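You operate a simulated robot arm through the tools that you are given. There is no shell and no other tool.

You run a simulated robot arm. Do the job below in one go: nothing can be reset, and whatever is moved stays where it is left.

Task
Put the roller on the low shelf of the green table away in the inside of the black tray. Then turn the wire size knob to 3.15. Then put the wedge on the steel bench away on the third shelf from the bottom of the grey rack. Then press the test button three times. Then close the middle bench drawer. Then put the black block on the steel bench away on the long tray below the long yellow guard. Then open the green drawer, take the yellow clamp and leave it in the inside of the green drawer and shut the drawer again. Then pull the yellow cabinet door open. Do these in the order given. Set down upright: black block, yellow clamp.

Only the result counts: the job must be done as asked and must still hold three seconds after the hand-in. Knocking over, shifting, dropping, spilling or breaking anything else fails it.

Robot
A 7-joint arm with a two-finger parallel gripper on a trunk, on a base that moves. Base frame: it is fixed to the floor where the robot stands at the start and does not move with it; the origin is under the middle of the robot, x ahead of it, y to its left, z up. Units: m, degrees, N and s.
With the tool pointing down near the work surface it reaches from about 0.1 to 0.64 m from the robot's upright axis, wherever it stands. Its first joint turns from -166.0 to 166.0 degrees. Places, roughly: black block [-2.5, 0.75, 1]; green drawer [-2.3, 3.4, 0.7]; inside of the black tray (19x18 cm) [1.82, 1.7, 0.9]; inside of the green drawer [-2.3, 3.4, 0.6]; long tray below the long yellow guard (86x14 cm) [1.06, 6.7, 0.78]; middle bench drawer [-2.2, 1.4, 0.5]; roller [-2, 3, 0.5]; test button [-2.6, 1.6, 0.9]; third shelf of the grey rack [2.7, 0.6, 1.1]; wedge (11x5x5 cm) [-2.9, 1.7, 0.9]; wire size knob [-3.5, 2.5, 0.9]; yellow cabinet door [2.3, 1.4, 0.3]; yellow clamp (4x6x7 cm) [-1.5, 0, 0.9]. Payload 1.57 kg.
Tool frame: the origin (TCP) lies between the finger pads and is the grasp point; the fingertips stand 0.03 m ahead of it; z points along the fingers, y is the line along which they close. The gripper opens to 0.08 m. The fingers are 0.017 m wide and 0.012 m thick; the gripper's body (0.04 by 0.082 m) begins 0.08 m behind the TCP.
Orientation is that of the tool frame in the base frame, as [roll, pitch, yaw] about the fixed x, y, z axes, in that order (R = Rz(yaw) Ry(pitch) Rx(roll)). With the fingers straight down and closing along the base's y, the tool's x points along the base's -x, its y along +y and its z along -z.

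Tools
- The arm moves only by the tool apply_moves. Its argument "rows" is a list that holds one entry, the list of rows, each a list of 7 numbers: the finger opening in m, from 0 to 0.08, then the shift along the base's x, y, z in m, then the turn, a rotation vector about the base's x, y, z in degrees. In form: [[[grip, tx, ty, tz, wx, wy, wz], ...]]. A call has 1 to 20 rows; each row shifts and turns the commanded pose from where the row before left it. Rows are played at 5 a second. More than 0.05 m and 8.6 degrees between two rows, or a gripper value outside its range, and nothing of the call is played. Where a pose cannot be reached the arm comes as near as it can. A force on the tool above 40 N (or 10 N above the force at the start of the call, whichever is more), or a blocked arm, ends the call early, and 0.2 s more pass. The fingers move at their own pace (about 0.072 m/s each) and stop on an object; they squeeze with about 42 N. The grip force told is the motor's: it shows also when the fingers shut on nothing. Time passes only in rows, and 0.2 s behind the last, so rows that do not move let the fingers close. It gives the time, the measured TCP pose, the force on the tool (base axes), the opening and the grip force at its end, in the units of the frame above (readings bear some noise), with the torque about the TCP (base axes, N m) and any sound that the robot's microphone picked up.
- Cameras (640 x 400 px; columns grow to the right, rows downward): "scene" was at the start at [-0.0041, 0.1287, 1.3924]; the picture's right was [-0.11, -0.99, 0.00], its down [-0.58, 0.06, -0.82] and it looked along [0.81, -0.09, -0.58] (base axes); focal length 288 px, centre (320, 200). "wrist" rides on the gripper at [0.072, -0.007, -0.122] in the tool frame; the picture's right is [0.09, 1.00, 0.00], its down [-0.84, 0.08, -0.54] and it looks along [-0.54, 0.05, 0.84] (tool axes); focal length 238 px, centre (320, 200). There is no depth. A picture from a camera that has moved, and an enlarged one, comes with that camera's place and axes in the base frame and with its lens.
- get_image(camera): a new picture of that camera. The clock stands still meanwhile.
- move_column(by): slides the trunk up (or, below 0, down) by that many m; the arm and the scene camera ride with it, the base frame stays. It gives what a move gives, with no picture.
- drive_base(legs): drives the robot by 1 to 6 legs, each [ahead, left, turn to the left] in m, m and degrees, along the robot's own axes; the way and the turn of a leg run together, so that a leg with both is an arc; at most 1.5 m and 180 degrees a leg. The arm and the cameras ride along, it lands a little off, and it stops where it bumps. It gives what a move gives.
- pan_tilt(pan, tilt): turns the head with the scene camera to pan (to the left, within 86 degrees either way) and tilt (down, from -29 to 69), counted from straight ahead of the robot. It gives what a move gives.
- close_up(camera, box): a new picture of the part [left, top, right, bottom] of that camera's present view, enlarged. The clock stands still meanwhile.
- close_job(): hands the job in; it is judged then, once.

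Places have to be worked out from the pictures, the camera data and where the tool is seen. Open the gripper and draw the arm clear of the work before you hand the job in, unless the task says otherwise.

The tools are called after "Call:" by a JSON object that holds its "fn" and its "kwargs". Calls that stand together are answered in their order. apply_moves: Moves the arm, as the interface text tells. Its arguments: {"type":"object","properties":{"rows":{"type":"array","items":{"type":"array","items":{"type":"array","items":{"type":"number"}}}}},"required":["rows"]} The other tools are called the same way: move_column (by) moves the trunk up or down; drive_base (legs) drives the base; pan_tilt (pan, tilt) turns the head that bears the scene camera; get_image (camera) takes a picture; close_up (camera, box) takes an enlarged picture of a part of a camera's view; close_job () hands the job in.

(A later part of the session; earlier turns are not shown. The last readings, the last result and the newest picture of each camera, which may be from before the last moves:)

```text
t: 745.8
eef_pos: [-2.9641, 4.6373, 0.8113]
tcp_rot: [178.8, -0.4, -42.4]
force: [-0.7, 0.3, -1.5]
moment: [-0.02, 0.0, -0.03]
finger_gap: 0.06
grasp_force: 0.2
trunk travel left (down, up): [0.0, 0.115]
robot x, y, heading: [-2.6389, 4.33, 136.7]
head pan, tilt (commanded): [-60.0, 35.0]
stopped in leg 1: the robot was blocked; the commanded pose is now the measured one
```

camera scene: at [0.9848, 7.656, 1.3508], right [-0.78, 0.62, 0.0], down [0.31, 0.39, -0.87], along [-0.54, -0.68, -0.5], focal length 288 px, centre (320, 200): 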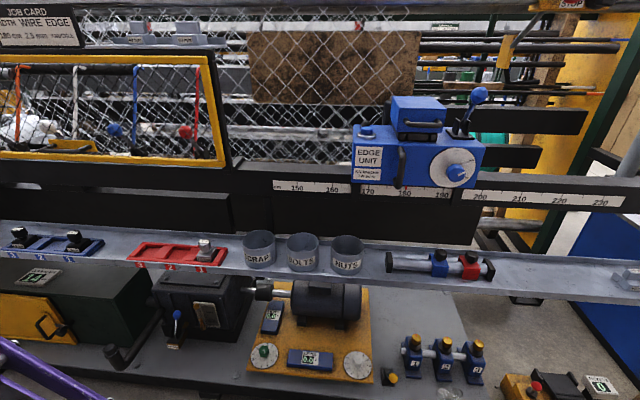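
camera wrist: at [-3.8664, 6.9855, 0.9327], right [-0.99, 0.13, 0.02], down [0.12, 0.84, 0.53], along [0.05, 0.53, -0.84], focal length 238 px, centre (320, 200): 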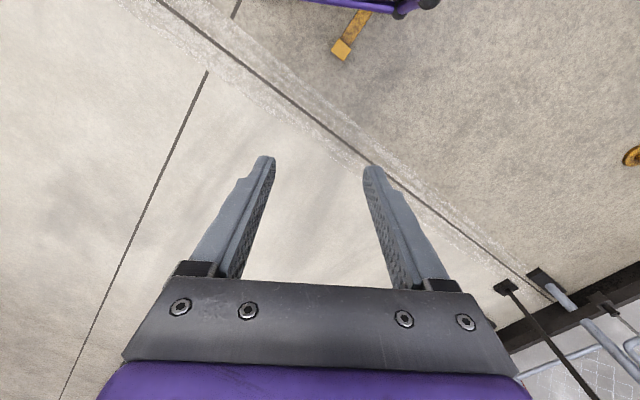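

A mistake: the refused first call let the second run, and I bumped lightly into the green table's side. I look at once whether anything moved.

Call:
{"fn": "pan_tilt", "kwargs": {"pan": 60, "tilt": 45}}

Call:
{"fn": "get_image", "kwargs": {"camera": "scene"}}

Call:
{"fn": "pan_tilt", "kwargs": {"pan": 85, "tilt": 55}}

Call:
{"fn": "get_image", "kwargs": {"camera": "scene"}}

```text
t: 747.8
eef_pos: [-2.9629, 4.6369, 0.8099]
tcp_rot: [178.9, -0.5, -42.4]
force: [-0.1, 0.2, -0.3]
moment: [-0.01, 0.02, -0.01]
finger_gap: 0.0603
grasp_force: 0.0
trunk travel left (down, up): [0.0, 0.115]
robot x, y, heading: [-2.6354, 4.3296, 136.4]
head pan, tilt (commanded): [60.0, 45.0]
```

```text
taken
camera scene: at [-2.748, 4.1427, 1.3281], right [-0.28, 0.96, 0.0], down [0.68, 0.2, -0.71], along [-0.68, -0.2, -0.71], focal length 288 px, centre (320, 200)
```

scene: 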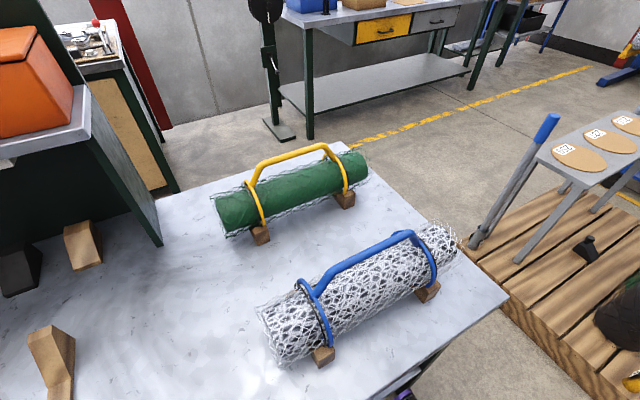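

```text
t: 748.6
eef_pos: [-2.9628, 4.6378, 0.8094]
tcp_rot: [179.0, -0.4, -42.4]
force: [0.0, 0.5, 0.3]
moment: [0.01, 0.0, 0.01]
finger_gap: 0.0599
grasp_force: 0.0
trunk travel left (down, up): [0.0, 0.115]
robot x, y, heading: [-2.64, 4.3303, 136.4]
head pan, tilt (commanded): [85.0, 55.0]
```

```text
taken
camera scene: at [-2.7241, 4.118, 1.3147], right [-0.66, 0.75, 0.0], down [0.61, 0.54, -0.57], along [-0.43, -0.38, -0.82], focal length 288 px, centre (320, 200)
```

scene: 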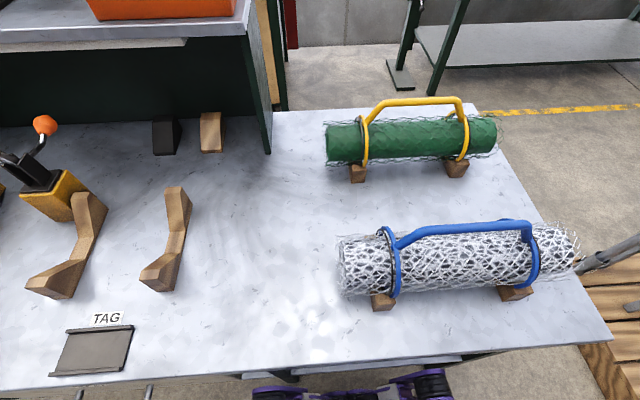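

Nothing on the table moved. I move off to the right and continue with legal leg lengths, one call at a time.

Call:
{"fn": "drive_base", "kwargs": {"legs": [[0, -0.1, 0.5], [-1.4, 0, 0], [-1.4, 0, 0]]}}

```text
t: 763.2
eef_pos: [-0.8778, 2.8504, 0.8107]
tcp_rot: [179.0, -0.6, -41.0]
force: [0.4, -0.7, -0.8]
moment: [0.01, 0.02, -0.01]
finger_gap: 0.06
grasp_force: 0.1
trunk travel left (down, up): [0.0, 0.115]
robot x, y, heading: [-0.5428, 2.5522, 137.8]
head pan, tilt (commanded): [85.0, 55.0]
```

At the corridor mouth (n=0.42, u=-1.25). Now left across to the bench gap and turn to face it.

Call:
{"fn": "drive_base", "kwargs": {"legs": [[-0.25, 0.65, 0], [0, 0.65, 0], [0, 0, 89]]}}

```text
t: 780.2
eef_pos: [-1.5494, 1.0948, 0.8097]
tcp_rot: [178.9, -0.5, 47.6]
force: [0.5, -0.7, 1.1]
moment: [-0.02, 0.0, 0.03]
finger_gap: 0.06
grasp_force: 0.0
trunk travel left (down, up): [0.0, 0.115]
robot x, y, heading: [-1.2415, 1.4216, -133.5]
head pan, tilt (commanded): [85.0, 55.0]
```

At the gap mouth, facing it. I swing the arm to the right (toward the bench end) here in free space, then raise and retract it.

Call:
{"fn": "apply_moves", "kwargs": {"rows": [[[0.06, -0.0306, 0.0319, 0, 0, 0, -5.64], [0.06, -0.0274, 0.0347, 0, 0, 0, -5.64], [0.06, -0.0238, 0.0372, 0, 0, 0, -5.64], [0.06, -0.02, 0.0394, 0, 0, 0, -5.64], [0.06, -0.0161, 0.0412, 0, 0, 0, -5.64], [0.06, -0.0119, 0.0426, 0, 0, 0, -5.64], [0.06, -0.0077, 0.0435, 0, 0, 0, -5.64], [0.06, -0.0034, 0.0441, 0, 0, 0, -5.64], [0.06, 0.001, 0.0442, 0, 0, 0, -5.64], [0.06, 0.0053, 0.0439, 0, 0, 0, -5.64], [0.06, 0.0096, 0.0431, 0, 0, 0, -5.64], [0.06, 0.0138, 0.042, 0, 0, 0, -5.64], [0.06, 0.0178, 0.0404, 0, 0, 0, -5.64], [0.06, 0.0217, 0.0385, 0, 0, 0, -5.64], [0.06, 0.0254, 0.0362, 0, 0, 0, -5.64], [0.06, 0.0288, 0.0335, 0, 0, 0, -5.64]]]}}

Call:
{"fn": "pan_tilt", "kwargs": {"pan": -60, "tilt": 30}}

Call:
{"fn": "apply_moves", "kwargs": {"rows": [[[0.06, 0.0058, -0.0055, 0.045, 0, 0, 0], [0.06, 0.0058, -0.0055, 0.045, 0, 0, 0], [0.06, 0.0058, -0.0055, 0.045, 0, 0, 0], [0.06, 0.0058, -0.0055, 0.045, 0, 0, 0], [0.06, 0.0058, -0.0055, 0.045, 0, 0, 0], [0.06, 0.0058, -0.0055, 0.045, 0, 0, 0], [0.06, 0.0058, -0.0055, 0.045, 0, 0, 0], [0.06, 0.0058, -0.0055, 0.045, 0, 0, 0]]]}}

Call:
{"fn": "drive_base", "kwargs": {"legs": [[1.1, 0, 0]]}}

Call:
{"fn": "get_image", "kwargs": {"camera": "wrist"}}

```text
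t: 783.6
eef_pos: [-1.5657, 1.7294, 0.8099]
tcp_rot: [178.8, -0.5, -42.7]
force: [0.7, -0.3, 0.0]
moment: [0.01, -0.03, -0.03]
finger_gap: 0.0601
grasp_force: 0.0
trunk travel left (down, up): [0.0, 0.115]
robot x, y, heading: [-1.2452, 1.4223, -133.7]
head pan, tilt (commanded): [85.0, 55.0]
```

```text
t: 785.9
eef_pos: [-1.5658, 1.7285, 0.8101]
tcp_rot: [178.9, -0.5, -42.6]
force: [-0.6, 0.3, -0.3]
moment: [0.0, 0.02, -0.01]
finger_gap: 0.0598
grasp_force: 0.1
trunk travel left (down, up): [0.0, 0.115]
robot x, y, heading: [-1.2448, 1.4175, -133.8]
head pan, tilt (commanded): [-60.0, 30.0]
```

```text
t: 787.7
eef_pos: [-1.521, 1.6885, 1.1704]
tcp_rot: [178.9, -0.5, -42.7]
force: [0.8, -0.6, 0.6]
moment: [-0.02, -0.01, -0.04]
finger_gap: 0.06
grasp_force: 0.1
trunk travel left (down, up): [0.0, 0.115]
robot x, y, heading: [-1.2448, 1.4257, -133.6]
head pan, tilt (commanded): [-60.0, 30.0]
```

```text
t: 793.3
eef_pos: [-2.2755, 0.8887, 1.1691]
tcp_rot: [179.0, -0.5, -42.1]
force: [-0.3, 0.5, 0.1]
moment: [0.01, -0.03, 0.01]
finger_gap: 0.0603
grasp_force: 0.0
trunk travel left (down, up): [0.0, 0.115]
robot x, y, heading: [-1.9945, 0.6233, -132.8]
head pan, tilt (commanded): [-60.0, 30.0]
```

```text
taken
camera wrist: at [-2.217, 0.8482, 1.2927], right [-0.6, -0.8, 0.02], down [-0.67, 0.51, 0.54], along [-0.44, 0.31, -0.84], focal length 238 px, centre (320, 200)
```

wrist: 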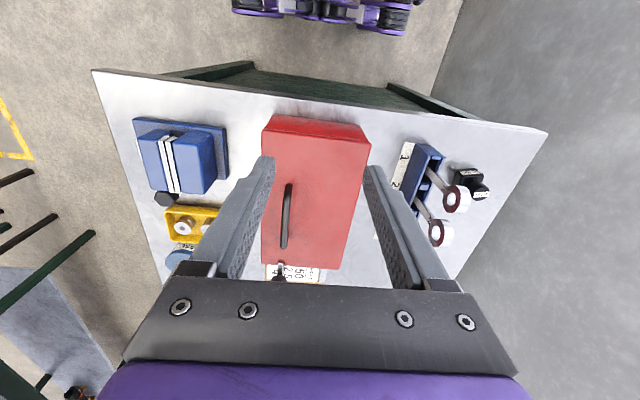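

In position again (n=-1.98, u=-1.49). I zoom on the block in the wrist view.

Call:
{"fn": "close_up", "kwargs": {"camera": "wrist", "box": [400, 130, 520, 230]}}

```text
4.00 times, centred on (460, 180) of wrist
camera zoom: at [-2.217, 0.8482, 1.2927], right [-0.6, -0.8, 0.02], down [-0.67, 0.51, 0.54], along [-0.44, 0.31, -0.84], focal length 953 px, centre (-240, 280)
```

zoom: 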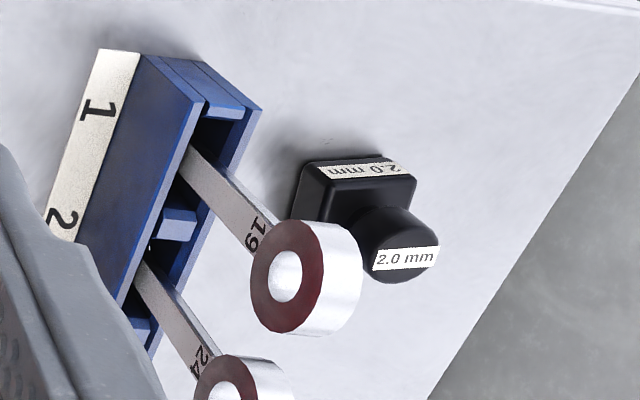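

Triangulating with an earlier scene view: knob top at (-2.571, 0.741, 0.93), wrench ring "19" at (-2.478, 0.797, 1.01). A vertical grasp with the present yaw keeps clear of the ring if I come in from the wall side. I first move the hand sideways around the ring.

Call:
{"fn": "apply_moves", "kwargs": {"rows": [[[0.06, -0.0201, -0.0369, -0.013, 0, 0, 0], [0.06, -0.0201, -0.0369, -0.013, 0, 0, 0], [0.06, -0.0201, -0.0369, -0.013, 0, 0, 0], [0.06, -0.0201, -0.0369, -0.013, 0, 0, 0], [0.06, -0.0201, -0.0369, -0.013, 0, 0, 0]]]}}

Call:
{"fn": "get_image", "kwargs": {"camera": "wrist"}}

Call:
{"fn": "close_up", "kwargs": {"camera": "wrist", "box": [260, 130, 460, 290]}}

```text
t: 794.5
eef_pos: [-2.376, 0.7003, 1.1079]
tcp_rot: [178.9, -0.5, -42.1]
force: [0.3, 0.8, -0.1]
moment: [-0.02, 0.04, -0.03]
finger_gap: 0.0597
grasp_force: 0.1
trunk travel left (down, up): [0.0, 0.115]
robot x, y, heading: [-1.995, 0.6259, -133.0]
head pan, tilt (commanded): [-60.0, 30.0]
```

```text
taken
camera wrist: at [-2.3181, 0.6616, 1.2306], right [-0.6, -0.8, 0.02], down [-0.67, 0.51, 0.54], along [-0.44, 0.31, -0.84], focal length 238 px, centre (320, 200)
```

wrist: 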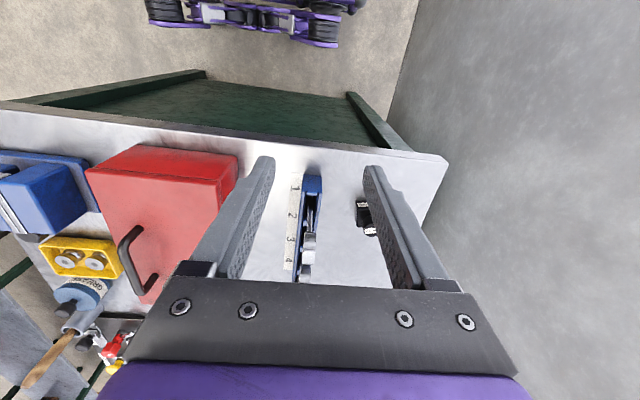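

```text
2.50 times, centred on (360, 210) of wrist
camera zoom: at [-2.3181, 0.6616, 1.2306], right [-0.6, -0.8, 0.02], down [-0.67, 0.51, 0.54], along [-0.44, 0.31, -0.84], focal length 596 px, centre (220, 175)
```

zoom: 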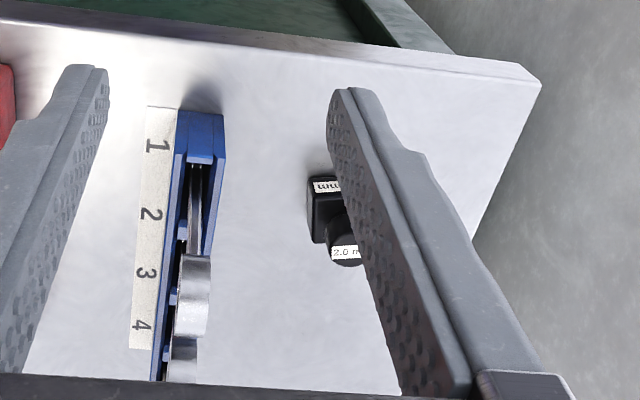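

Knob centre confirmed at (-2.573, 0.742), top z≈0.929. I extend toward it at z≈1.07.

Call:
{"fn": "apply_moves", "kwargs": {"rows": [[[0.06, -0.0394, 0.0083, -0.005, 0, 0, 0], [0.06, -0.0394, 0.0083, -0.005, 0, 0, 0], [0.06, -0.0394, 0.0083, -0.008, 0, 0, 0], [0.06, -0.0394, 0.0083, -0.01, 0, 0, 0], [0.06, -0.0394, 0.0083, -0.01, 0, 0, 0]]]}}

Call:
{"fn": "get_image", "kwargs": {"camera": "wrist"}}

Call:
{"fn": "get_image", "kwargs": {"camera": "scene"}}

```text
t: 795.7
eef_pos: [-2.5749, 0.7456, 1.0642]
tcp_rot: [178.9, -0.5, -42.0]
force: [0.1, -0.5, -0.7]
moment: [-0.03, 0.08, -0.02]
finger_gap: 0.06
grasp_force: 0.1
trunk travel left (down, up): [0.0, 0.115]
robot x, y, heading: [-1.995, 0.6247, -133.0]
head pan, tilt (commanded): [-60.0, 30.0]
```

```text
taken
camera wrist: at [-2.5161, 0.7052, 1.1878], right [-0.6, -0.8, 0.02], down [-0.67, 0.51, 0.54], along [-0.44, 0.31, -0.84], focal length 238 px, centre (320, 200)
```

wrist: 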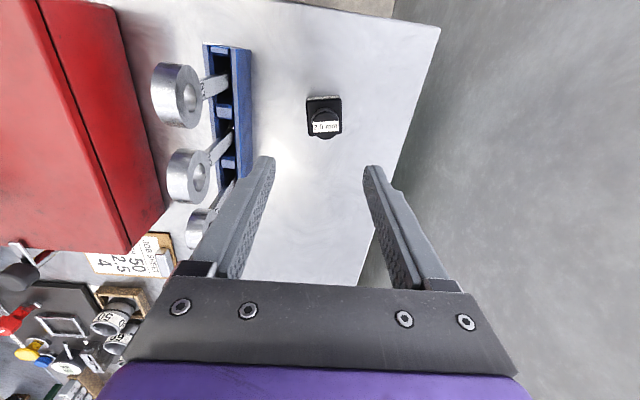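

```text
taken
camera scene: at [-1.92, 0.6124, 1.3507], right [0.22, 0.97, 0.0], down [0.49, -0.11, -0.87], along [-0.84, 0.19, -0.5], focal length 288 px, centre (320, 200)
```

scene: 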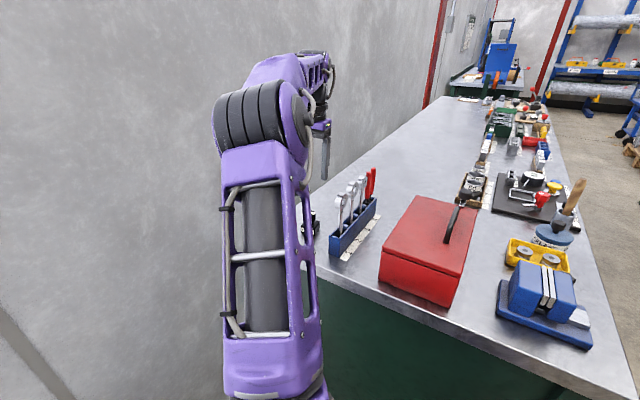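

The block is almost exactly under the tool axis. I zoom to fine-tune.

Call:
{"fn": "close_up", "kwargs": {"camera": "wrist", "box": [280, 75, 370, 160]}}

```text
4.71 times, centred on (325, 118) of wrist
camera zoom: at [-2.5161, 0.7052, 1.1878], right [-0.6, -0.8, 0.02], down [-0.67, 0.51, 0.54], along [-0.44, 0.31, -0.84], focal length 1122 px, centre (296, 588)
```

zoom: 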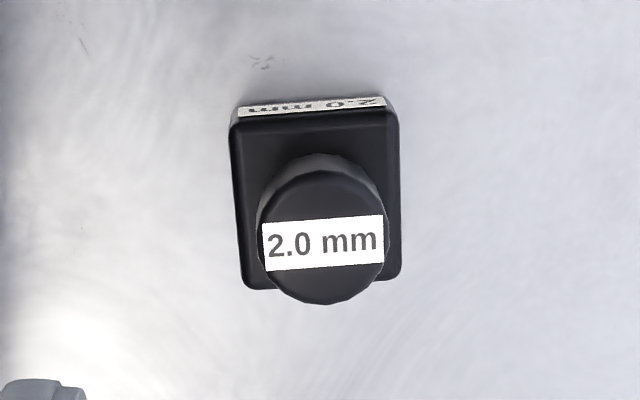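

Block centre (-2.579, 0.739), base 4.5 cm, knob Ø 3 cm. I shift by (-4, -7) mm and descend to grip the knob at z=0.924.

Call:
{"fn": "apply_moves", "kwargs": {"rows": [[[0.06, -0.004, -0.0066, -0.01, 0, 0, 0], [0.06, 0, 0, -0.03, 0, 0, 0], [0.06, 0, 0, -0.03, 0, 0, 0], [0.06, 0, 0, -0.03, 0, 0, 0], [0.06, 0, 0, -0.025, 0, 0, 0]]]}}

Call:
{"fn": "get_image", "kwargs": {"camera": "wrist"}}

```text
t: 796.9
eef_pos: [-2.576, 0.7366, 0.9437]
tcp_rot: [178.9, -0.5, -42.0]
force: [-0.2, 0.0, 0.1]
moment: [0.03, -0.01, -0.01]
finger_gap: 0.0601
grasp_force: 0.1
trunk travel left (down, up): [0.0, 0.115]
robot x, y, heading: [-1.9941, 0.6226, -133.0]
head pan, tilt (commanded): [-60.0, 30.0]
```

```text
taken
camera wrist: at [-2.5176, 0.6964, 1.066], right [-0.6, -0.8, 0.02], down [-0.67, 0.51, 0.54], along [-0.44, 0.31, -0.84], focal length 238 px, centre (320, 200)
```

wrist: 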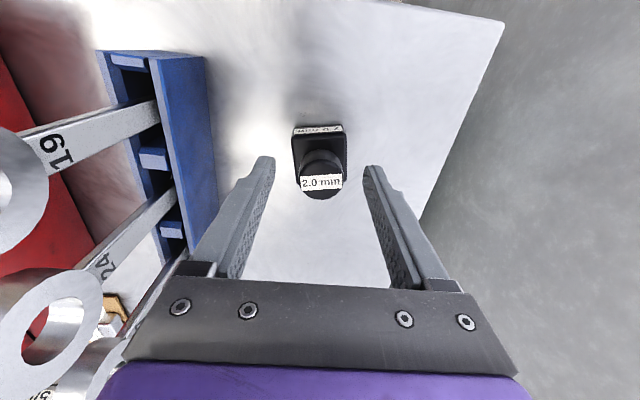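

Centred. I lower the last 2 cm and close on the knob.

Call:
{"fn": "apply_moves", "kwargs": {"rows": [[[0.06, -0.001, 0, -0.01, 0, 0, 0], [0.06, 0, 0, -0.009, 0, 0, 0], [0.0, 0, 0, 0, 0, 0, 0], [0.0, 0, 0, 0, 0, 0, 0], [0.0, 0, 0, 0, 0, 0, 0]]]}}

Call:
{"fn": "get_image", "kwargs": {"camera": "wrist"}}

```text
t: 798.1
eef_pos: [-2.5774, 0.7357, 0.924]
tcp_rot: [178.8, -0.5, -42.0]
force: [0.5, 0.6, -0.4]
moment: [0.08, 0.06, -0.02]
finger_gap: 0.031
grasp_force: 40.0
trunk travel left (down, up): [0.0, 0.115]
robot x, y, heading: [-1.9906, 0.6215, -132.7]
head pan, tilt (commanded): [-60.0, 30.0]
```

```text
taken
camera wrist: at [-2.5195, 0.6962, 1.0464], right [-0.6, -0.8, 0.02], down [-0.67, 0.51, 0.54], along [-0.44, 0.31, -0.84], focal length 238 px, centre (320, 200)
```

wrist: 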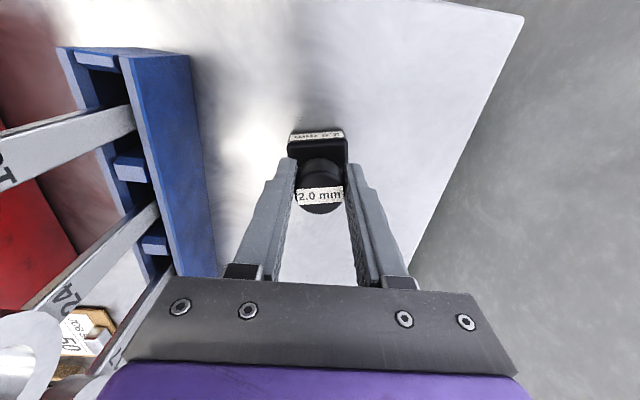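

Gripped (31 mm). I lift straight up and retract on the wall side, clear of the ring and bench.

Call:
{"fn": "apply_moves", "kwargs": {"rows": [[[0.0, 0, 0, 0.015, 0, 0, 0], [0.0, 0, 0, 0.03, 0, 0, 0], [0.0, 0, 0, 0.035, 0, 0, 0], [0.0, 0, 0, 0.04, 0, 0, 0], [0.0, 0, 0, 0.04, 0, 0, 0], [0.0, 0.04, -0.011, 0.01, 0, 0, 0], [0.0, 0.04, -0.012, 0.01, 0, 0, 0], [0.0, 0.04, -0.013, 0.0, 0, 0, 0], [0.0, 0.04, -0.013, 0.0, 0, 0, 0], [0.0, 0.04, -0.013, 0.0, 0, 0, 0], [0.0, 0.04, -0.013, 0.0, 0, 0, 0]]]}}

Call:
{"fn": "get_image", "kwargs": {"camera": "wrist"}}

Call:
{"fn": "get_image", "kwargs": {"camera": "scene"}}

```text
t: 800.5
eef_pos: [-2.3339, 0.6668, 1.1046]
tcp_rot: [179.0, -0.5, -42.0]
force: [-0.8, -0.7, -5.7]
moment: [-0.02, 0.0, 0.03]
finger_gap: 0.0309
grasp_force: 39.9
trunk travel left (down, up): [0.0, 0.115]
robot x, y, heading: [-1.9928, 0.6221, -132.7]
head pan, tilt (commanded): [-60.0, 30.0]
```

```text
taken
camera wrist: at [-2.2763, 0.6269, 1.2274], right [-0.6, -0.8, 0.02], down [-0.67, 0.51, 0.54], along [-0.44, 0.31, -0.84], focal length 238 px, centre (320, 200)
```

wrist: 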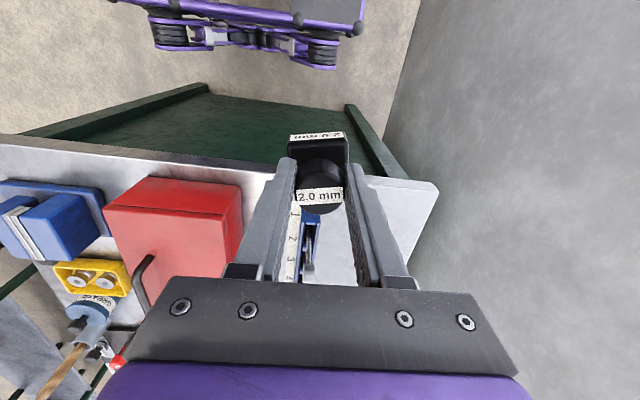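

```text
taken
camera scene: at [-1.9208, 0.6125, 1.3508], right [0.22, 0.97, 0.0], down [0.49, -0.11, -0.87], along [-0.84, 0.19, -0.5], focal length 288 px, centre (320, 200)
```

scene: 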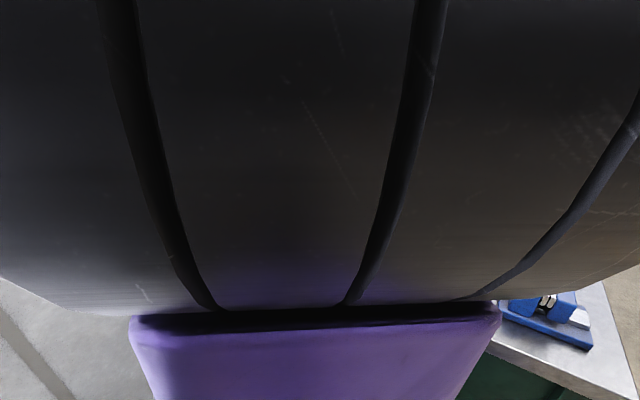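

Block held (5.7 N), upright. I back straight out of the gap.

Call:
{"fn": "drive_base", "kwargs": {"legs": [[-1.1, 0.0, 0]]}}

```text
t: 806.1
eef_pos: [-1.5776, 1.4667, 1.1049]
tcp_rot: [179.0, -0.5, -43.4]
force: [0.9, -0.1, -6.1]
moment: [0.0, 0.0, 0.03]
finger_gap: 0.0312
grasp_force: 40.3
trunk travel left (down, up): [0.0, 0.115]
robot x, y, heading: [-1.2363, 1.415, -134.7]
head pan, tilt (commanded): [-60.0, 30.0]
```

I swing the arm to the robot's front and lower it a bit for transport.

Call:
{"fn": "apply_moves", "kwargs": {"rows": [[[0.0, -0.0093, -0.0264, -0.0204, 0, 0, 7.4], [0.0, -0.0071, -0.0276, -0.0204, 0, 0, 7.4], [0.0, -0.005, -0.0285, -0.0204, 0, 0, 7.4], [0.0, -0.0026, -0.0293, -0.0204, 0, 0, 7.4], [0.0, -0.0003, -0.0299, -0.0204, 0, 0, 7.4], [0.0, 0.0023, -0.0303, -0.0204, 0, 0, 7.4], [0.0, 0.0048, -0.0304, -0.0204, 0, 0, 7.4], [0.0, 0.0074, -0.0305, -0.0204, 0, 0, 7.4], [0.0, 0.0099, -0.0302, -0.0204, 0, 0, 7.4], [0.0, 0.0126, -0.0298, -0.0204, 0, 0, 7.4], [0.0, 0.0151, -0.029, -0.0204, 0, 0, 7.4], [0.0, 0.0178, -0.0281, -0.0204, 0, 0, 7.4]]]}}

Call:
{"fn": "drive_base", "kwargs": {"legs": [[0, 0, -88], [0.1, -0.65, 0], [0.1, -0.62, 0]]}}

```text
t: 808.7
eef_pos: [-1.5263, 1.1146, 0.859]
tcp_rot: [178.9, -0.5, 45.7]
force: [-0.5, 0.4, -5.0]
moment: [-0.02, -0.02, 0.03]
finger_gap: 0.0311
grasp_force: 40.0
trunk travel left (down, up): [0.0, 0.115]
robot x, y, heading: [-1.2388, 1.4211, -134.4]
head pan, tilt (commanded): [-60.0, 30.0]
```

```text
t: 825.1
eef_pos: [-0.8483, 2.7571, 0.8601]
tcp_rot: [178.9, -0.5, -42.9]
force: [-0.1, 0.0, -5.3]
moment: [-0.01, -0.03, 0.0]
finger_gap: 0.0311
grasp_force: 39.9
trunk travel left (down, up): [0.0, 0.115]
robot x, y, heading: [-0.539, 2.4747, 137.5]
head pan, tilt (commanded): [-60.0, 30.0]
```

On the corridor line (n=0.37, u=-1.30). Ahead 2.8 m to u≈1.5.

Call:
{"fn": "drive_base", "kwargs": {"legs": [[1.4, -0.02, 0], [1.4, -0.02, 0]]}}

```text
t: 838.6
eef_pos: [-2.9336, 4.5978, 0.8605]
tcp_rot: [178.9, -0.5, -40.6]
force: [0.0, -0.9, -4.3]
moment: [0.0, 0.0, -0.03]
finger_gap: 0.0312
grasp_force: 40.2
trunk travel left (down, up): [0.0, 0.115]
robot x, y, heading: [-2.6147, 4.3339, 139.8]
head pan, tilt (commanded): [-60.0, 30.0]
```

n=0.325: a bit near the table; I move right first, then straighten, to n≈0.82.

Call:
{"fn": "drive_base", "kwargs": {"legs": [[0, -0.25, 0], [0, 0, -2.5], [0, -0.25, 0]]}}

```text
t: 844.7
eef_pos: [-2.5863, 4.991, 0.8611]
tcp_rot: [178.9, -0.6, -42.9]
force: [0.7, -0.1, -5.5]
moment: [-0.02, -0.05, 0.0]
finger_gap: 0.0311
grasp_force: 40.0
trunk travel left (down, up): [0.0, 0.115]
robot x, y, heading: [-2.2763, 4.7085, 137.3]
head pan, tilt (commanded): [-60.0, 30.0]
```

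n=0.83, u=1.49, heading exact. Ahead to u≈3.32.

Call:
{"fn": "drive_base", "kwargs": {"legs": [[0.92, 0, 0], [0.91, 0, 0]]}}

```text
t: 853.9
eef_pos: [-3.9374, 6.2338, 0.8603]
tcp_rot: [178.9, -0.6, -43.2]
force: [-0.4, -0.2, -4.4]
moment: [0.01, 0.0, 0.01]
finger_gap: 0.0309
grasp_force: 39.8
trunk travel left (down, up): [0.0, 0.115]
robot x, y, heading: [-3.6305, 5.9537, 137.1]
head pan, tilt (commanded): [-60.0, 30.0]
```

n=0.83, u=3.33. Strafe right 0.88 m between box 2 and the reel.

Call:
{"fn": "drive_base", "kwargs": {"legs": [[0, -0.88, 0]]}}

```text
t: 862.8
eef_pos: [-3.3379, 6.883, 0.8599]
tcp_rot: [178.8, -0.6, -42.7]
force: [0.5, 0.6, -4.8]
moment: [-0.05, 0.0, 0.0]
finger_gap: 0.0311
grasp_force: 39.7
trunk travel left (down, up): [0.0, 0.115]
robot x, y, heading: [-3.0303, 6.6019, 137.5]
head pan, tilt (commanded): [-60.0, 30.0]
```

Good. Ahead 0.4, then strafe right toward n≈3.4.

Call:
{"fn": "drive_base", "kwargs": {"legs": [[0.4, 0, 0], [0, -0.85, 0]]}}

```text
t: 873.6
eef_pos: [-3.0465, 7.7903, 0.8606]
tcp_rot: [178.9, -0.6, -43.2]
force: [-0.2, -1.1, -4.8]
moment: [-0.02, -0.02, 0.01]
finger_gap: 0.0307
grasp_force: 39.8
trunk travel left (down, up): [0.0, 0.115]
robot x, y, heading: [-2.7398, 7.5061, 136.7]
head pan, tilt (commanded): [-60.0, 30.0]
```

n=2.57, u=3.73. Continue right 0.85, back 0.27, right 0.9.

Call:
{"fn": "drive_base", "kwargs": {"legs": [[0, -0.85, 0], [-0.27, 0, 0.5], [0, -0.9, 0]]}}

```text
t: 892.4
eef_pos: [-1.65, 8.8979, 0.8611]
tcp_rot: [178.9, -0.6, -43.0]
force: [-0.1, -0.1, -4.0]
moment: [0.0, -0.02, 0.02]
finger_gap: 0.0308
grasp_force: 39.8
trunk travel left (down, up): [0.0, 0.115]
robot x, y, heading: [-1.3408, 8.6165, 137.1]
head pan, tilt (commanded): [-60.0, 30.0]
```

n=4.34, u=3.45. Right 0.85 to the back aisle, turn around, and drive along it to the tray.

Call:
{"fn": "drive_base", "kwargs": {"legs": [[0, -0.85, 0], [0, 0, 180]]}}

```text
t: 908.6
eef_pos: [-0.4491, 8.9706, 0.8611]
tcp_rot: [178.9, -0.5, 137.3]
force: [0.2, -0.1, -4.9]
moment: [0.0, 0.04, 0.02]
finger_gap: 0.0311
grasp_force: 39.9
trunk travel left (down, up): [0.0, 0.115]
robot x, y, heading: [-0.7572, 9.2469, -42.7]
head pan, tilt (commanded): [-60.0, 30.0]
```

Aligned in the back aisle (n=5.19). Ahead 2.9 m.

Call:
{"fn": "drive_base", "kwargs": {"legs": [[1.45, 0, 0], [1.45, 0, 0]]}}

Call:
{"fn": "pan_tilt", "kwargs": {"pan": -80, "tilt": 35}}

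Call:
{"fn": "get_image", "kwargs": {"camera": "scene"}}

```text
t: 922.8
eef_pos: [1.6903, 6.9596, 0.8595]
tcp_rot: [178.9, -0.6, 136.9]
force: [-1.0, 0.4, -4.5]
moment: [0.03, 0.01, -0.04]
finger_gap: 0.031
grasp_force: 39.7
trunk travel left (down, up): [0.0, 0.115]
robot x, y, heading: [1.3804, 7.241, -42.7]
head pan, tilt (commanded): [-60.0, 30.0]
```

```text
t: 923.6
eef_pos: [1.6908, 6.9607, 0.8601]
tcp_rot: [178.9, -0.6, 137.1]
force: [-0.4, -0.3, -5.2]
moment: [0.03, 0.02, 0.02]
finger_gap: 0.031
grasp_force: 40.0
trunk travel left (down, up): [0.0, 0.115]
robot x, y, heading: [1.3817, 7.2414, -42.9]
head pan, tilt (commanded): [-80.0, 35.0]
```

```text
taken
camera scene: at [1.3617, 7.3285, 1.343], right [-0.84, 0.54, 0.0], down [0.31, 0.48, -0.82], along [-0.44, -0.69, -0.57], focal length 288 px, centre (320, 200)
```

scene: 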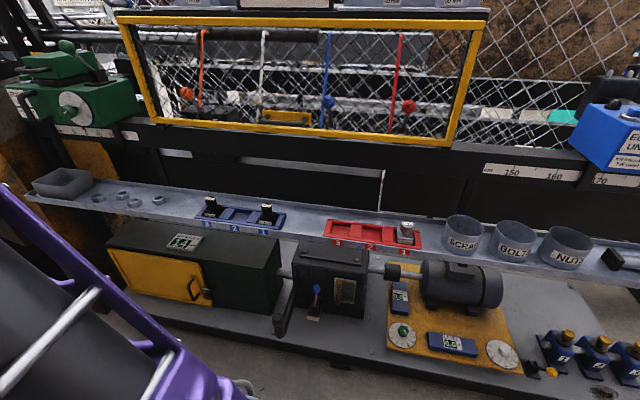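

I have a full view of the tray under the guard. I zoom in on the gap between the blue and red racks.

Call:
{"fn": "close_up", "kwargs": {"camera": "scene", "box": [180, 170, 440, 260]}}

Call:
{"fn": "close_up", "kwargs": {"camera": "scene", "box": [20, 150, 230, 240]}}

```text
2.46 times, centred on (310, 215) of scene
camera zoom: at [1.3617, 7.3285, 1.343], right [-0.84, 0.54, 0.0], down [0.31, 0.48, -0.82], along [-0.44, -0.69, -0.57], focal length 708 px, centre (345, 163)
```

zoom: 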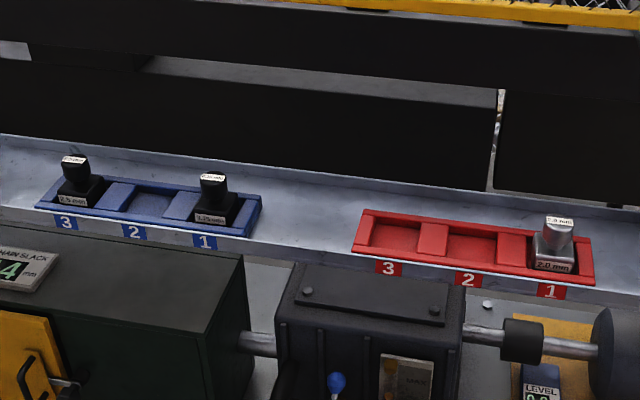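

```text
3.05 times, centred on (125, 195) of scene
camera zoom: at [1.3617, 7.3285, 1.343], right [-0.84, 0.54, 0.0], down [0.31, 0.48, -0.82], along [-0.44, -0.69, -0.57], focal length 876 px, centre (914, 215)
```

zoom: 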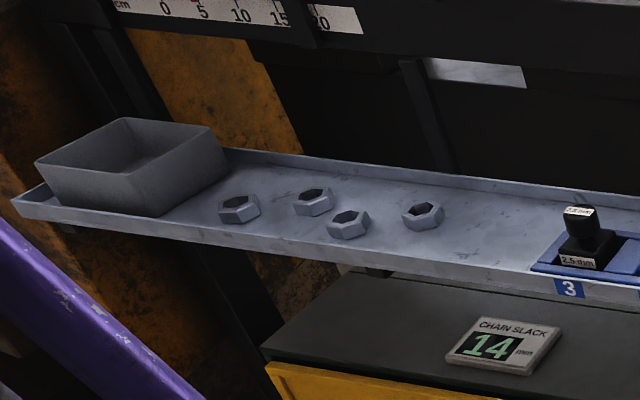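

The gap between racks is 13.6 cm wide, centred at (1.032, 6.732), tray floor z≈0.775. I swing the arm to the right toward it, rising to z≈0.97.

Call:
{"fn": "apply_moves", "kwargs": {"rows": [[[0.0, -0.0302, -0.0301, 0.008, 0, 0, -5.87], [0.0, -0.0332, -0.0269, 0.008, 0, 0, -5.87], [0.0, -0.0358, -0.0233, 0.008, 0, 0, -5.87], [0.0, -0.0379, -0.0196, 0.008, 0, 0, -5.87], [0.0, -0.0398, -0.0156, 0.008, 0, 0, -5.87], [0.0, -0.0411, -0.0114, 0.008, 0, 0, -5.87], [0.0, -0.0421, -0.0072, 0.008, 0, 0, -5.87], [0.0, -0.0426, -0.0028, 0.008, 0, 0, -5.87], [0.0, -0.0427, 0.0016, 0.008, 0, 0, -5.87], [0.0, -0.0423, 0.0059, 0.008, 0, 0, -5.87], [0.0, -0.0415, 0.0102, 0.008, 0, 0, -5.87], [0.0, -0.0402, 0.0144, 0.008, 0, 0, -5.87], [0.0, -0.0385, 0.0185, 0.008, 0, 0, -5.87], [0.0, -0.0364, 0.0222, 0.008, 0, 0, -5.87]]]}}

Call:
{"fn": "get_image", "kwargs": {"camera": "wrist"}}

Call:
{"fn": "get_image", "kwargs": {"camera": "scene"}}

```text
t: 926.6
eef_pos: [1.1456, 6.8959, 0.9749]
tcp_rot: [178.9, -0.6, 54.8]
force: [0.2, 0.1, -4.9]
moment: [0.04, -0.01, -0.01]
finger_gap: 0.0309
grasp_force: 40.3
trunk travel left (down, up): [0.0, 0.115]
robot x, y, heading: [1.3807, 7.2371, -42.6]
head pan, tilt (commanded): [-80.0, 35.0]
```

```text
taken
camera wrist: at [1.178, 6.9604, 1.0977], right [0.87, -0.5, 0.02], down [-0.43, -0.73, 0.53], along [-0.25, -0.47, -0.84], focal length 238 px, centre (320, 200)
```

wrist: 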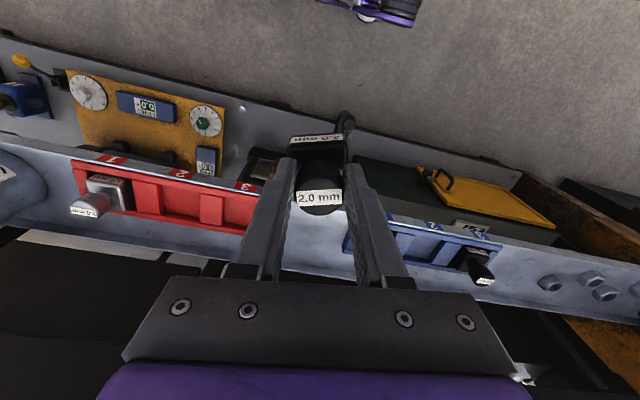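

```text
taken
camera scene: at [1.3615, 7.3284, 1.343], right [-0.84, 0.54, 0.0], down [0.31, 0.48, -0.82], along [-0.44, -0.69, -0.57], focal length 288 px, centre (320, 200)
```

scene: 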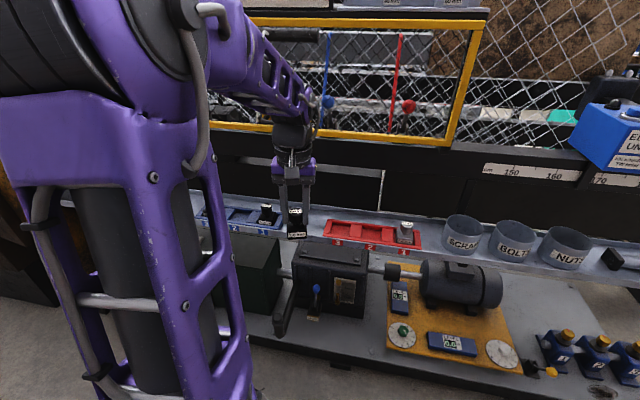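

The block is in front of the gap. I move over it at constant height and align the yaw with the tray.

Call:
{"fn": "apply_moves", "kwargs": {"rows": [[[0.0, -0.0288, -0.0407, 0, 0, 0, -1.9], [0.0, -0.0288, -0.0407, 0, 0, 0, -1.9], [0.0, -0.0288, -0.0407, 0, 0, 0, -1.9], [0.0, -0.0288, -0.0407, 0, 0, 0, -1.9]]]}}

Call:
{"fn": "get_image", "kwargs": {"camera": "wrist"}}

Call:
{"fn": "close_up", "kwargs": {"camera": "scene", "box": [180, 110, 440, 260]}}

```text
t: 927.5
eef_pos: [1.0593, 6.7719, 0.9727]
tcp_rot: [178.8, -2.5, 48.7]
force: [23.8, 28.6, 0.1]
moment: [-3.69, 2.84, 0.29]
finger_gap: 0.0312
grasp_force: 39.5
trunk travel left (down, up): [0.0, 0.115]
robot x, y, heading: [1.3844, 7.2379, -42.9]
head pan, tilt (commanded): [-80.0, 35.0]
stopped in row 4: the force on the tool passed its limit at 129 N (the readings are from after the stop); the commanded pose is now the measured one
```

```text
taken
camera wrist: at [1.096, 6.8291, 1.0976], right [0.81, -0.59, 0.03], down [-0.52, -0.69, 0.51], along [-0.28, -0.42, -0.86], focal length 238 px, centre (320, 200)
```

wrist: 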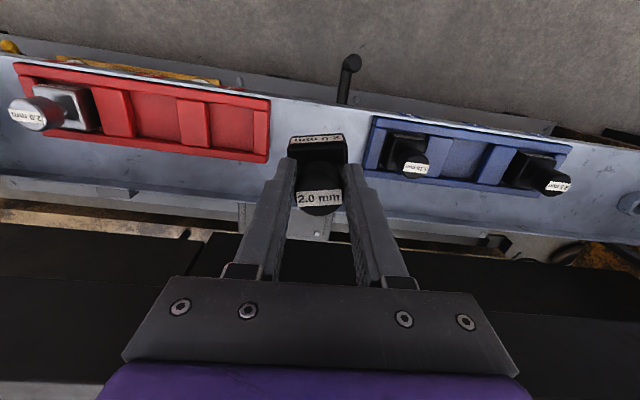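

```text
2.46 times, centred on (310, 185) of scene
camera zoom: at [1.364, 7.3319, 1.3429], right [-0.84, 0.54, 0.0], down [0.31, 0.48, -0.82], along [-0.44, -0.69, -0.57], focal length 708 px, centre (345, 237)
```

zoom: 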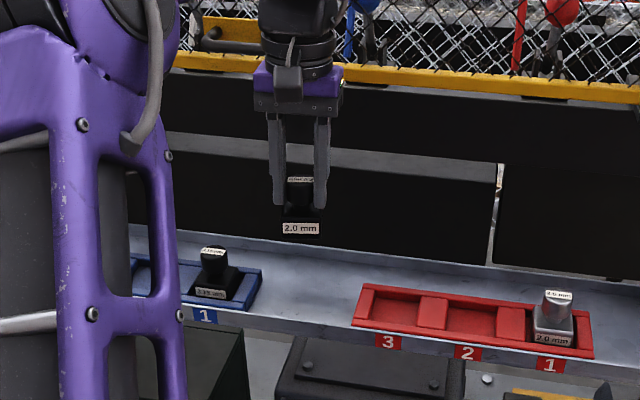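

The hand touched the guard/beam, which overhangs the tray: the vertical hand can't go in far enough. I'll retreat 5 cm, tilt the tool ~20° (hand leaning back to me), and set the block down with its near edge first so it settles upright.

Call:
{"fn": "apply_moves", "kwargs": {"rows": [[[0.0, 0.017, 0.0184, 0, 0, 0, 0], [0.0, 0.017, 0.0184, 0, 0, 0, 0], [0.0, 0, 0, 0, -5.51, 5.085, -0.4], [0.0, 0, 0, 0, -5.51, 5.085, -0.4], [0.0, 0, 0, 0, -5.51, 5.085, -0.4]]]}}

Call:
{"fn": "get_image", "kwargs": {"camera": "wrist"}}

Call:
{"fn": "close_up", "kwargs": {"camera": "scene", "box": [180, 90, 440, 260]}}

```text
t: 928.7
eef_pos: [1.0905, 6.8054, 0.9691]
tcp_rot: [179.1, 20.0, 47.5]
force: [-0.5, -0.2, -4.0]
moment: [0.11, -0.08, 0.01]
finger_gap: 0.031
grasp_force: 39.8
trunk travel left (down, up): [0.0, 0.115]
robot x, y, heading: [1.3832, 7.2434, -42.7]
head pan, tilt (commanded): [-80.0, 35.0]
```

```text
taken
camera wrist: at [1.1579, 6.8928, 1.0596], right [0.8, -0.61, -0.02], down [-0.35, -0.49, 0.8], along [-0.49, -0.63, -0.6], focal length 238 px, centre (320, 200)
```

wrist: 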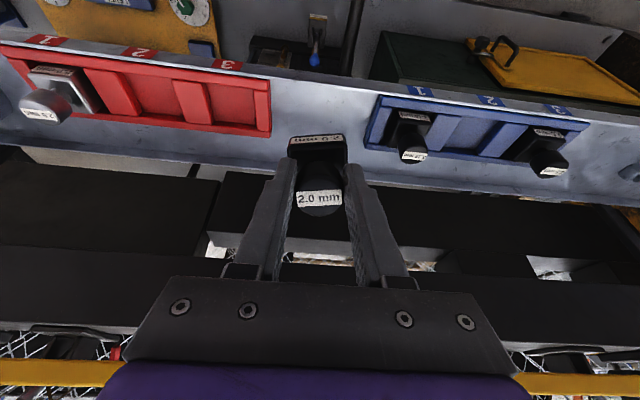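

```text
2.35 times, centred on (310, 175) of scene
camera zoom: at [1.3613, 7.3283, 1.343], right [-0.84, 0.54, 0.0], down [0.31, 0.48, -0.82], along [-0.44, -0.69, -0.57], focal length 676 px, centre (344, 259)
```

zoom: 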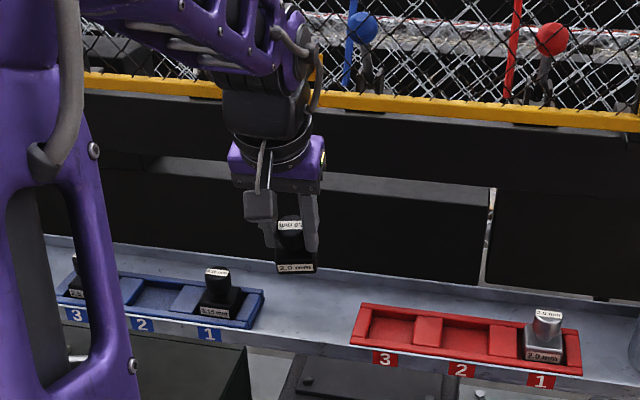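

Tilt is 20°, everything intact. I lower to z≈0.90 and move in over the gap.

Call:
{"fn": "apply_moves", "kwargs": {"rows": [[[0.0, 0, 0, -0.035, 0, 0, 0], [0.0, 0, 0, -0.035, 0, 0, 0], [0.0, -0.0158, -0.0172, 0, 0, 0, 0], [0.0, -0.0158, -0.0172, 0, 0, 0, 0], [0.0, -0.0158, -0.0172, 0, 0, 0, 0]]]}}

Call:
{"fn": "get_image", "kwargs": {"camera": "wrist"}}

Call:
{"fn": "close_up", "kwargs": {"camera": "scene", "box": [180, 90, 440, 260]}}

```text
t: 929.9
eef_pos: [1.0434, 6.7536, 0.9009]
tcp_rot: [179.1, 20.1, 47.5]
force: [-0.6, 0.0, -5.3]
moment: [0.06, -0.06, 0.01]
finger_gap: 0.0309
grasp_force: 40.1
trunk travel left (down, up): [0.0, 0.115]
robot x, y, heading: [1.3842, 7.2381, -42.6]
head pan, tilt (commanded): [-80.0, 35.0]
```

```text
taken
camera wrist: at [1.1096, 6.8406, 0.9924], right [0.8, -0.61, -0.02], down [-0.35, -0.49, 0.8], along [-0.49, -0.63, -0.6], focal length 238 px, centre (320, 200)
```

wrist: 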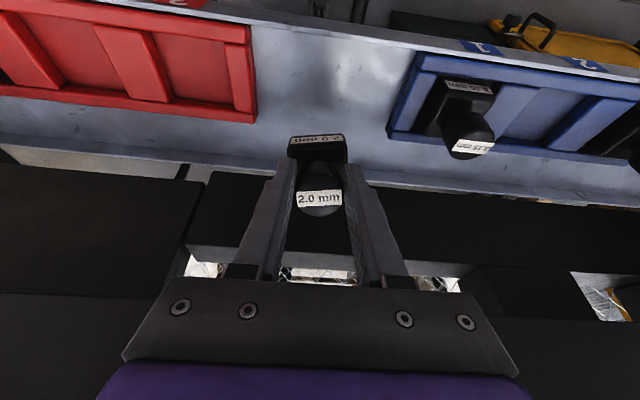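

```text
2.35 times, centred on (310, 175) of scene
camera zoom: at [1.3614, 7.3286, 1.343], right [-0.84, 0.54, 0.0], down [0.31, 0.48, -0.82], along [-0.44, -0.69, -0.57], focal length 676 px, centre (344, 259)
```

zoom: 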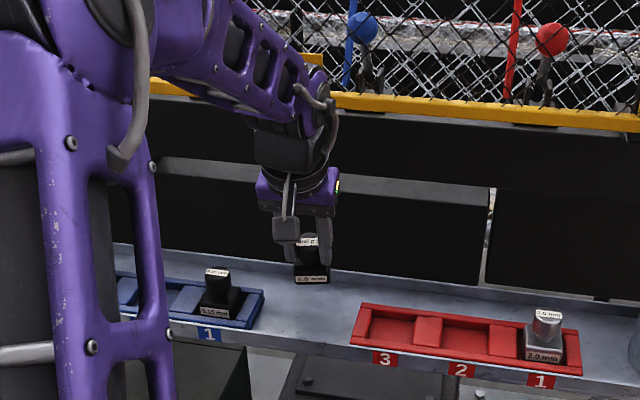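

Clear of guard and racks. I lower in steps toward the tray floor.

Call:
{"fn": "apply_moves", "kwargs": {"rows": [[[0.0, 0, 0, -0.02, 0, 0, 0], [0.0, 0, 0, -0.015, 0, 0, 0], [0.0, 0, 0, -0.005, 0, 0, 0]]]}}

Call:
{"fn": "close_up", "kwargs": {"camera": "scene", "box": [250, 150, 410, 260]}}

Call:
{"fn": "get_image", "kwargs": {"camera": "wrist"}}

```text
t: 930.7
eef_pos: [1.043, 6.7539, 0.8606]
tcp_rot: [179.0, 20.0, 47.4]
force: [-0.8, -0.9, -5.1]
moment: [0.09, -0.05, 0.02]
finger_gap: 0.0313
grasp_force: 39.7
trunk travel left (down, up): [0.0, 0.115]
robot x, y, heading: [1.3804, 7.2427, -42.7]
head pan, tilt (commanded): [-80.0, 35.0]
```

```text
3.64 times, centred on (330, 205) of scene
camera zoom: at [1.3613, 7.3284, 1.343], right [-0.84, 0.54, 0.0], down [0.31, 0.48, -0.82], along [-0.44, -0.69, -0.57], focal length 1045 px, centre (284, 182)
```

zoom: 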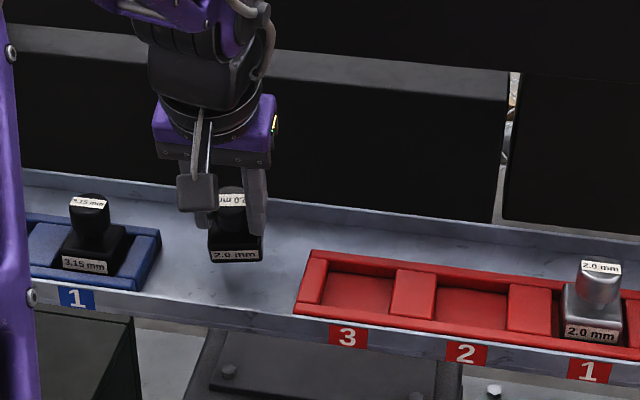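

```text
taken
camera wrist: at [1.1104, 6.8414, 0.9511], right [0.8, -0.61, -0.02], down [-0.35, -0.49, 0.8], along [-0.49, -0.63, -0.6], focal length 238 px, centre (320, 200)
```

wrist: 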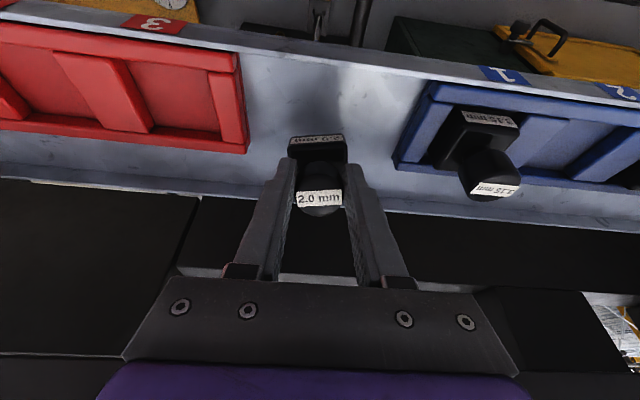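

Well within the gap. I lower gently until contact.

Call:
{"fn": "apply_moves", "kwargs": {"rows": [[[0.0, 0, 0, -0.004, 0, 0, 0], [0.0, 0, 0, -0.004, 0, 0, 0], [0.0, 0, 0, -0.003, 0, 0, 0]]]}}

```text
t: 931.5
eef_pos: [1.044, 6.7542, 0.8493]
tcp_rot: [179.1, 20.1, 47.5]
force: [0.6, -0.2, -4.8]
moment: [0.07, -0.08, 0.05]
finger_gap: 0.0311
grasp_force: 40.1
trunk travel left (down, up): [0.0, 0.115]
robot x, y, heading: [1.3801, 7.2428, -43.1]
head pan, tilt (commanded): [-80.0, 35.0]
```

No contact yet; down in 2 mm steps.

Call:
{"fn": "apply_moves", "kwargs": {"rows": [[[0.0, 0, 0, -0.002, 0, 0, 0], [0.0, 0, 0, -0.002, 0, 0, 0], [0.0, 0, 0, -0.002, 0, 0, 0]]]}}

```text
t: 932.3
eef_pos: [1.0442, 6.7547, 0.8457]
tcp_rot: [179.1, 20.2, 47.4]
force: [1.1, 2.0, 5.9]
moment: [-0.01, -0.22, 0.08]
finger_gap: 0.0309
grasp_force: 40.0
trunk travel left (down, up): [0.0, 0.115]
robot x, y, heading: [1.384, 7.2398, -43.0]
head pan, tilt (commanded): [-80.0, 35.0]
```

Contact. I open the fingers so the block settles onto its base.

Call:
{"fn": "apply_moves", "kwargs": {"rows": [[[0.062, 0, 0, 0, 0, 0, 0], [0.062, 0, 0, 0, 0, 0, 0], [0.062, 0, 0, 0, 0, 0, 0]]]}}

Call:
{"fn": "get_image", "kwargs": {"camera": "wrist"}}

Call:
{"fn": "close_up", "kwargs": {"camera": "scene", "box": [250, 150, 410, 260]}}

```text
t: 933.1
eef_pos: [1.044, 6.7539, 0.8439]
tcp_rot: [179.1, 20.1, 47.5]
force: [0.3, 0.3, -1.2]
moment: [0.01, 0.02, 0.04]
finger_gap: 0.0621
grasp_force: 0.1
trunk travel left (down, up): [0.0, 0.115]
robot x, y, heading: [1.3822, 7.2406, -42.8]
head pan, tilt (commanded): [-80.0, 35.0]
```

```text
taken
camera wrist: at [1.111, 6.8411, 0.9341], right [0.8, -0.61, -0.02], down [-0.35, -0.49, 0.8], along [-0.49, -0.63, -0.6], focal length 238 px, centre (320, 200)
```

wrist: 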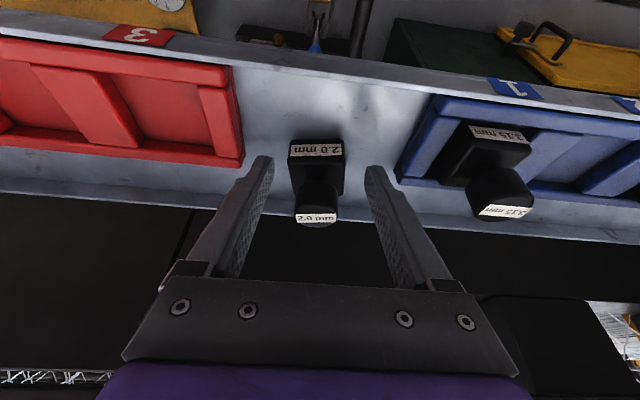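

```text
3.64 times, centred on (330, 205) of scene
camera zoom: at [1.3615, 7.3287, 1.343], right [-0.84, 0.54, 0.0], down [0.31, 0.48, -0.82], along [-0.44, -0.69, -0.57], focal length 1045 px, centre (284, 182)
```

zoom: 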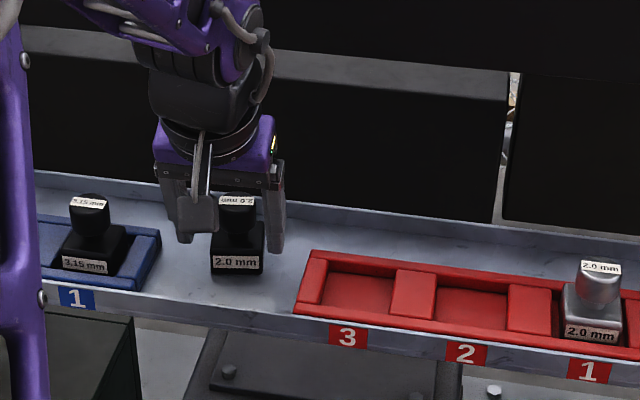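

The block stands upright between the racks. I withdraw along the tool axis, then back to vertical and retract.

Call:
{"fn": "apply_moves", "kwargs": {"rows": [[[0.062, 0.007, 0.0075, 0.0282, 0, 0, 0], [0.062, 0.007, 0.0075, 0.0282, 0, 0, 0], [0.062, 0.007, 0.0075, 0.0282, 0, 0, 0], [0.062, 0.012, 0.013, 0.02, 0, 0, 0], [0.062, 0.02, 0.0217, 0.0, 0, 0, 0], [0.062, 0.02, 0.0217, 0.0, 5.51, -5.085, 0], [0.062, 0.02, 0.0217, 0.0, 5.51, -5.085, 0], [0.062, 0.02, 0.0217, -0.01, 3.67, -3.39, 0]]]}}

Call:
{"fn": "get_image", "kwargs": {"camera": "wrist"}}

Call:
{"fn": "close_up", "kwargs": {"camera": "scene", "box": [180, 150, 440, 260]}}

```text
t: 934.9
eef_pos: [1.1552, 6.8779, 0.9378]
tcp_rot: [179.1, 0.0, 47.5]
force: [-0.1, -0.6, 0.6]
moment: [-0.02, 0.01, 0.02]
finger_gap: 0.0619
grasp_force: 0.0
trunk travel left (down, up): [0.0, 0.115]
robot x, y, heading: [1.3825, 7.2427, -43.0]
head pan, tilt (commanded): [-80.0, 35.0]
```

```text
taken
camera wrist: at [1.1963, 6.9359, 1.0596], right [0.8, -0.61, 0.02], down [-0.51, -0.66, 0.54], along [-0.32, -0.44, -0.84], focal length 238 px, centre (320, 200)
```

wrist: 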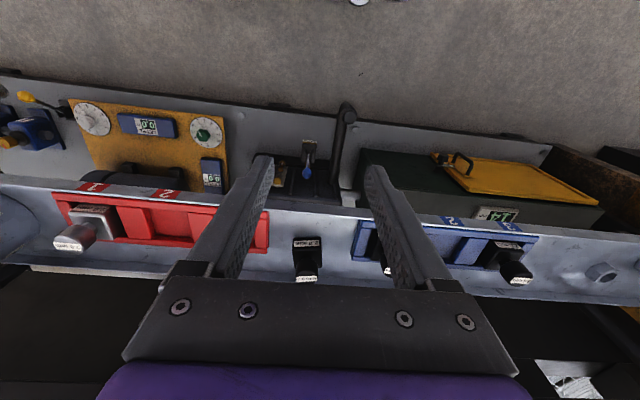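

```text
2.46 times, centred on (310, 205) of scene
camera zoom: at [1.3615, 7.3287, 1.343], right [-0.84, 0.54, 0.0], down [0.31, 0.48, -0.82], along [-0.44, -0.69, -0.57], focal length 708 px, centre (345, 188)
```

zoom: 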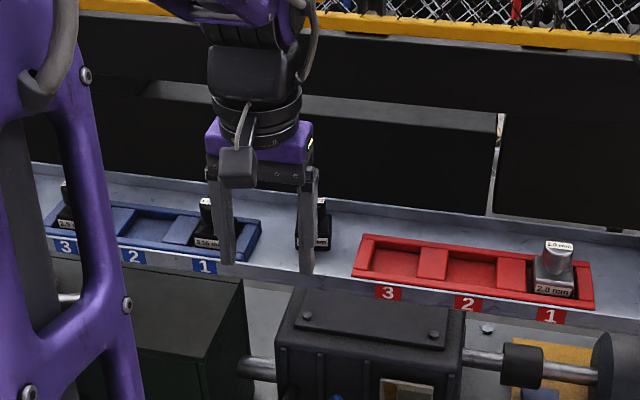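

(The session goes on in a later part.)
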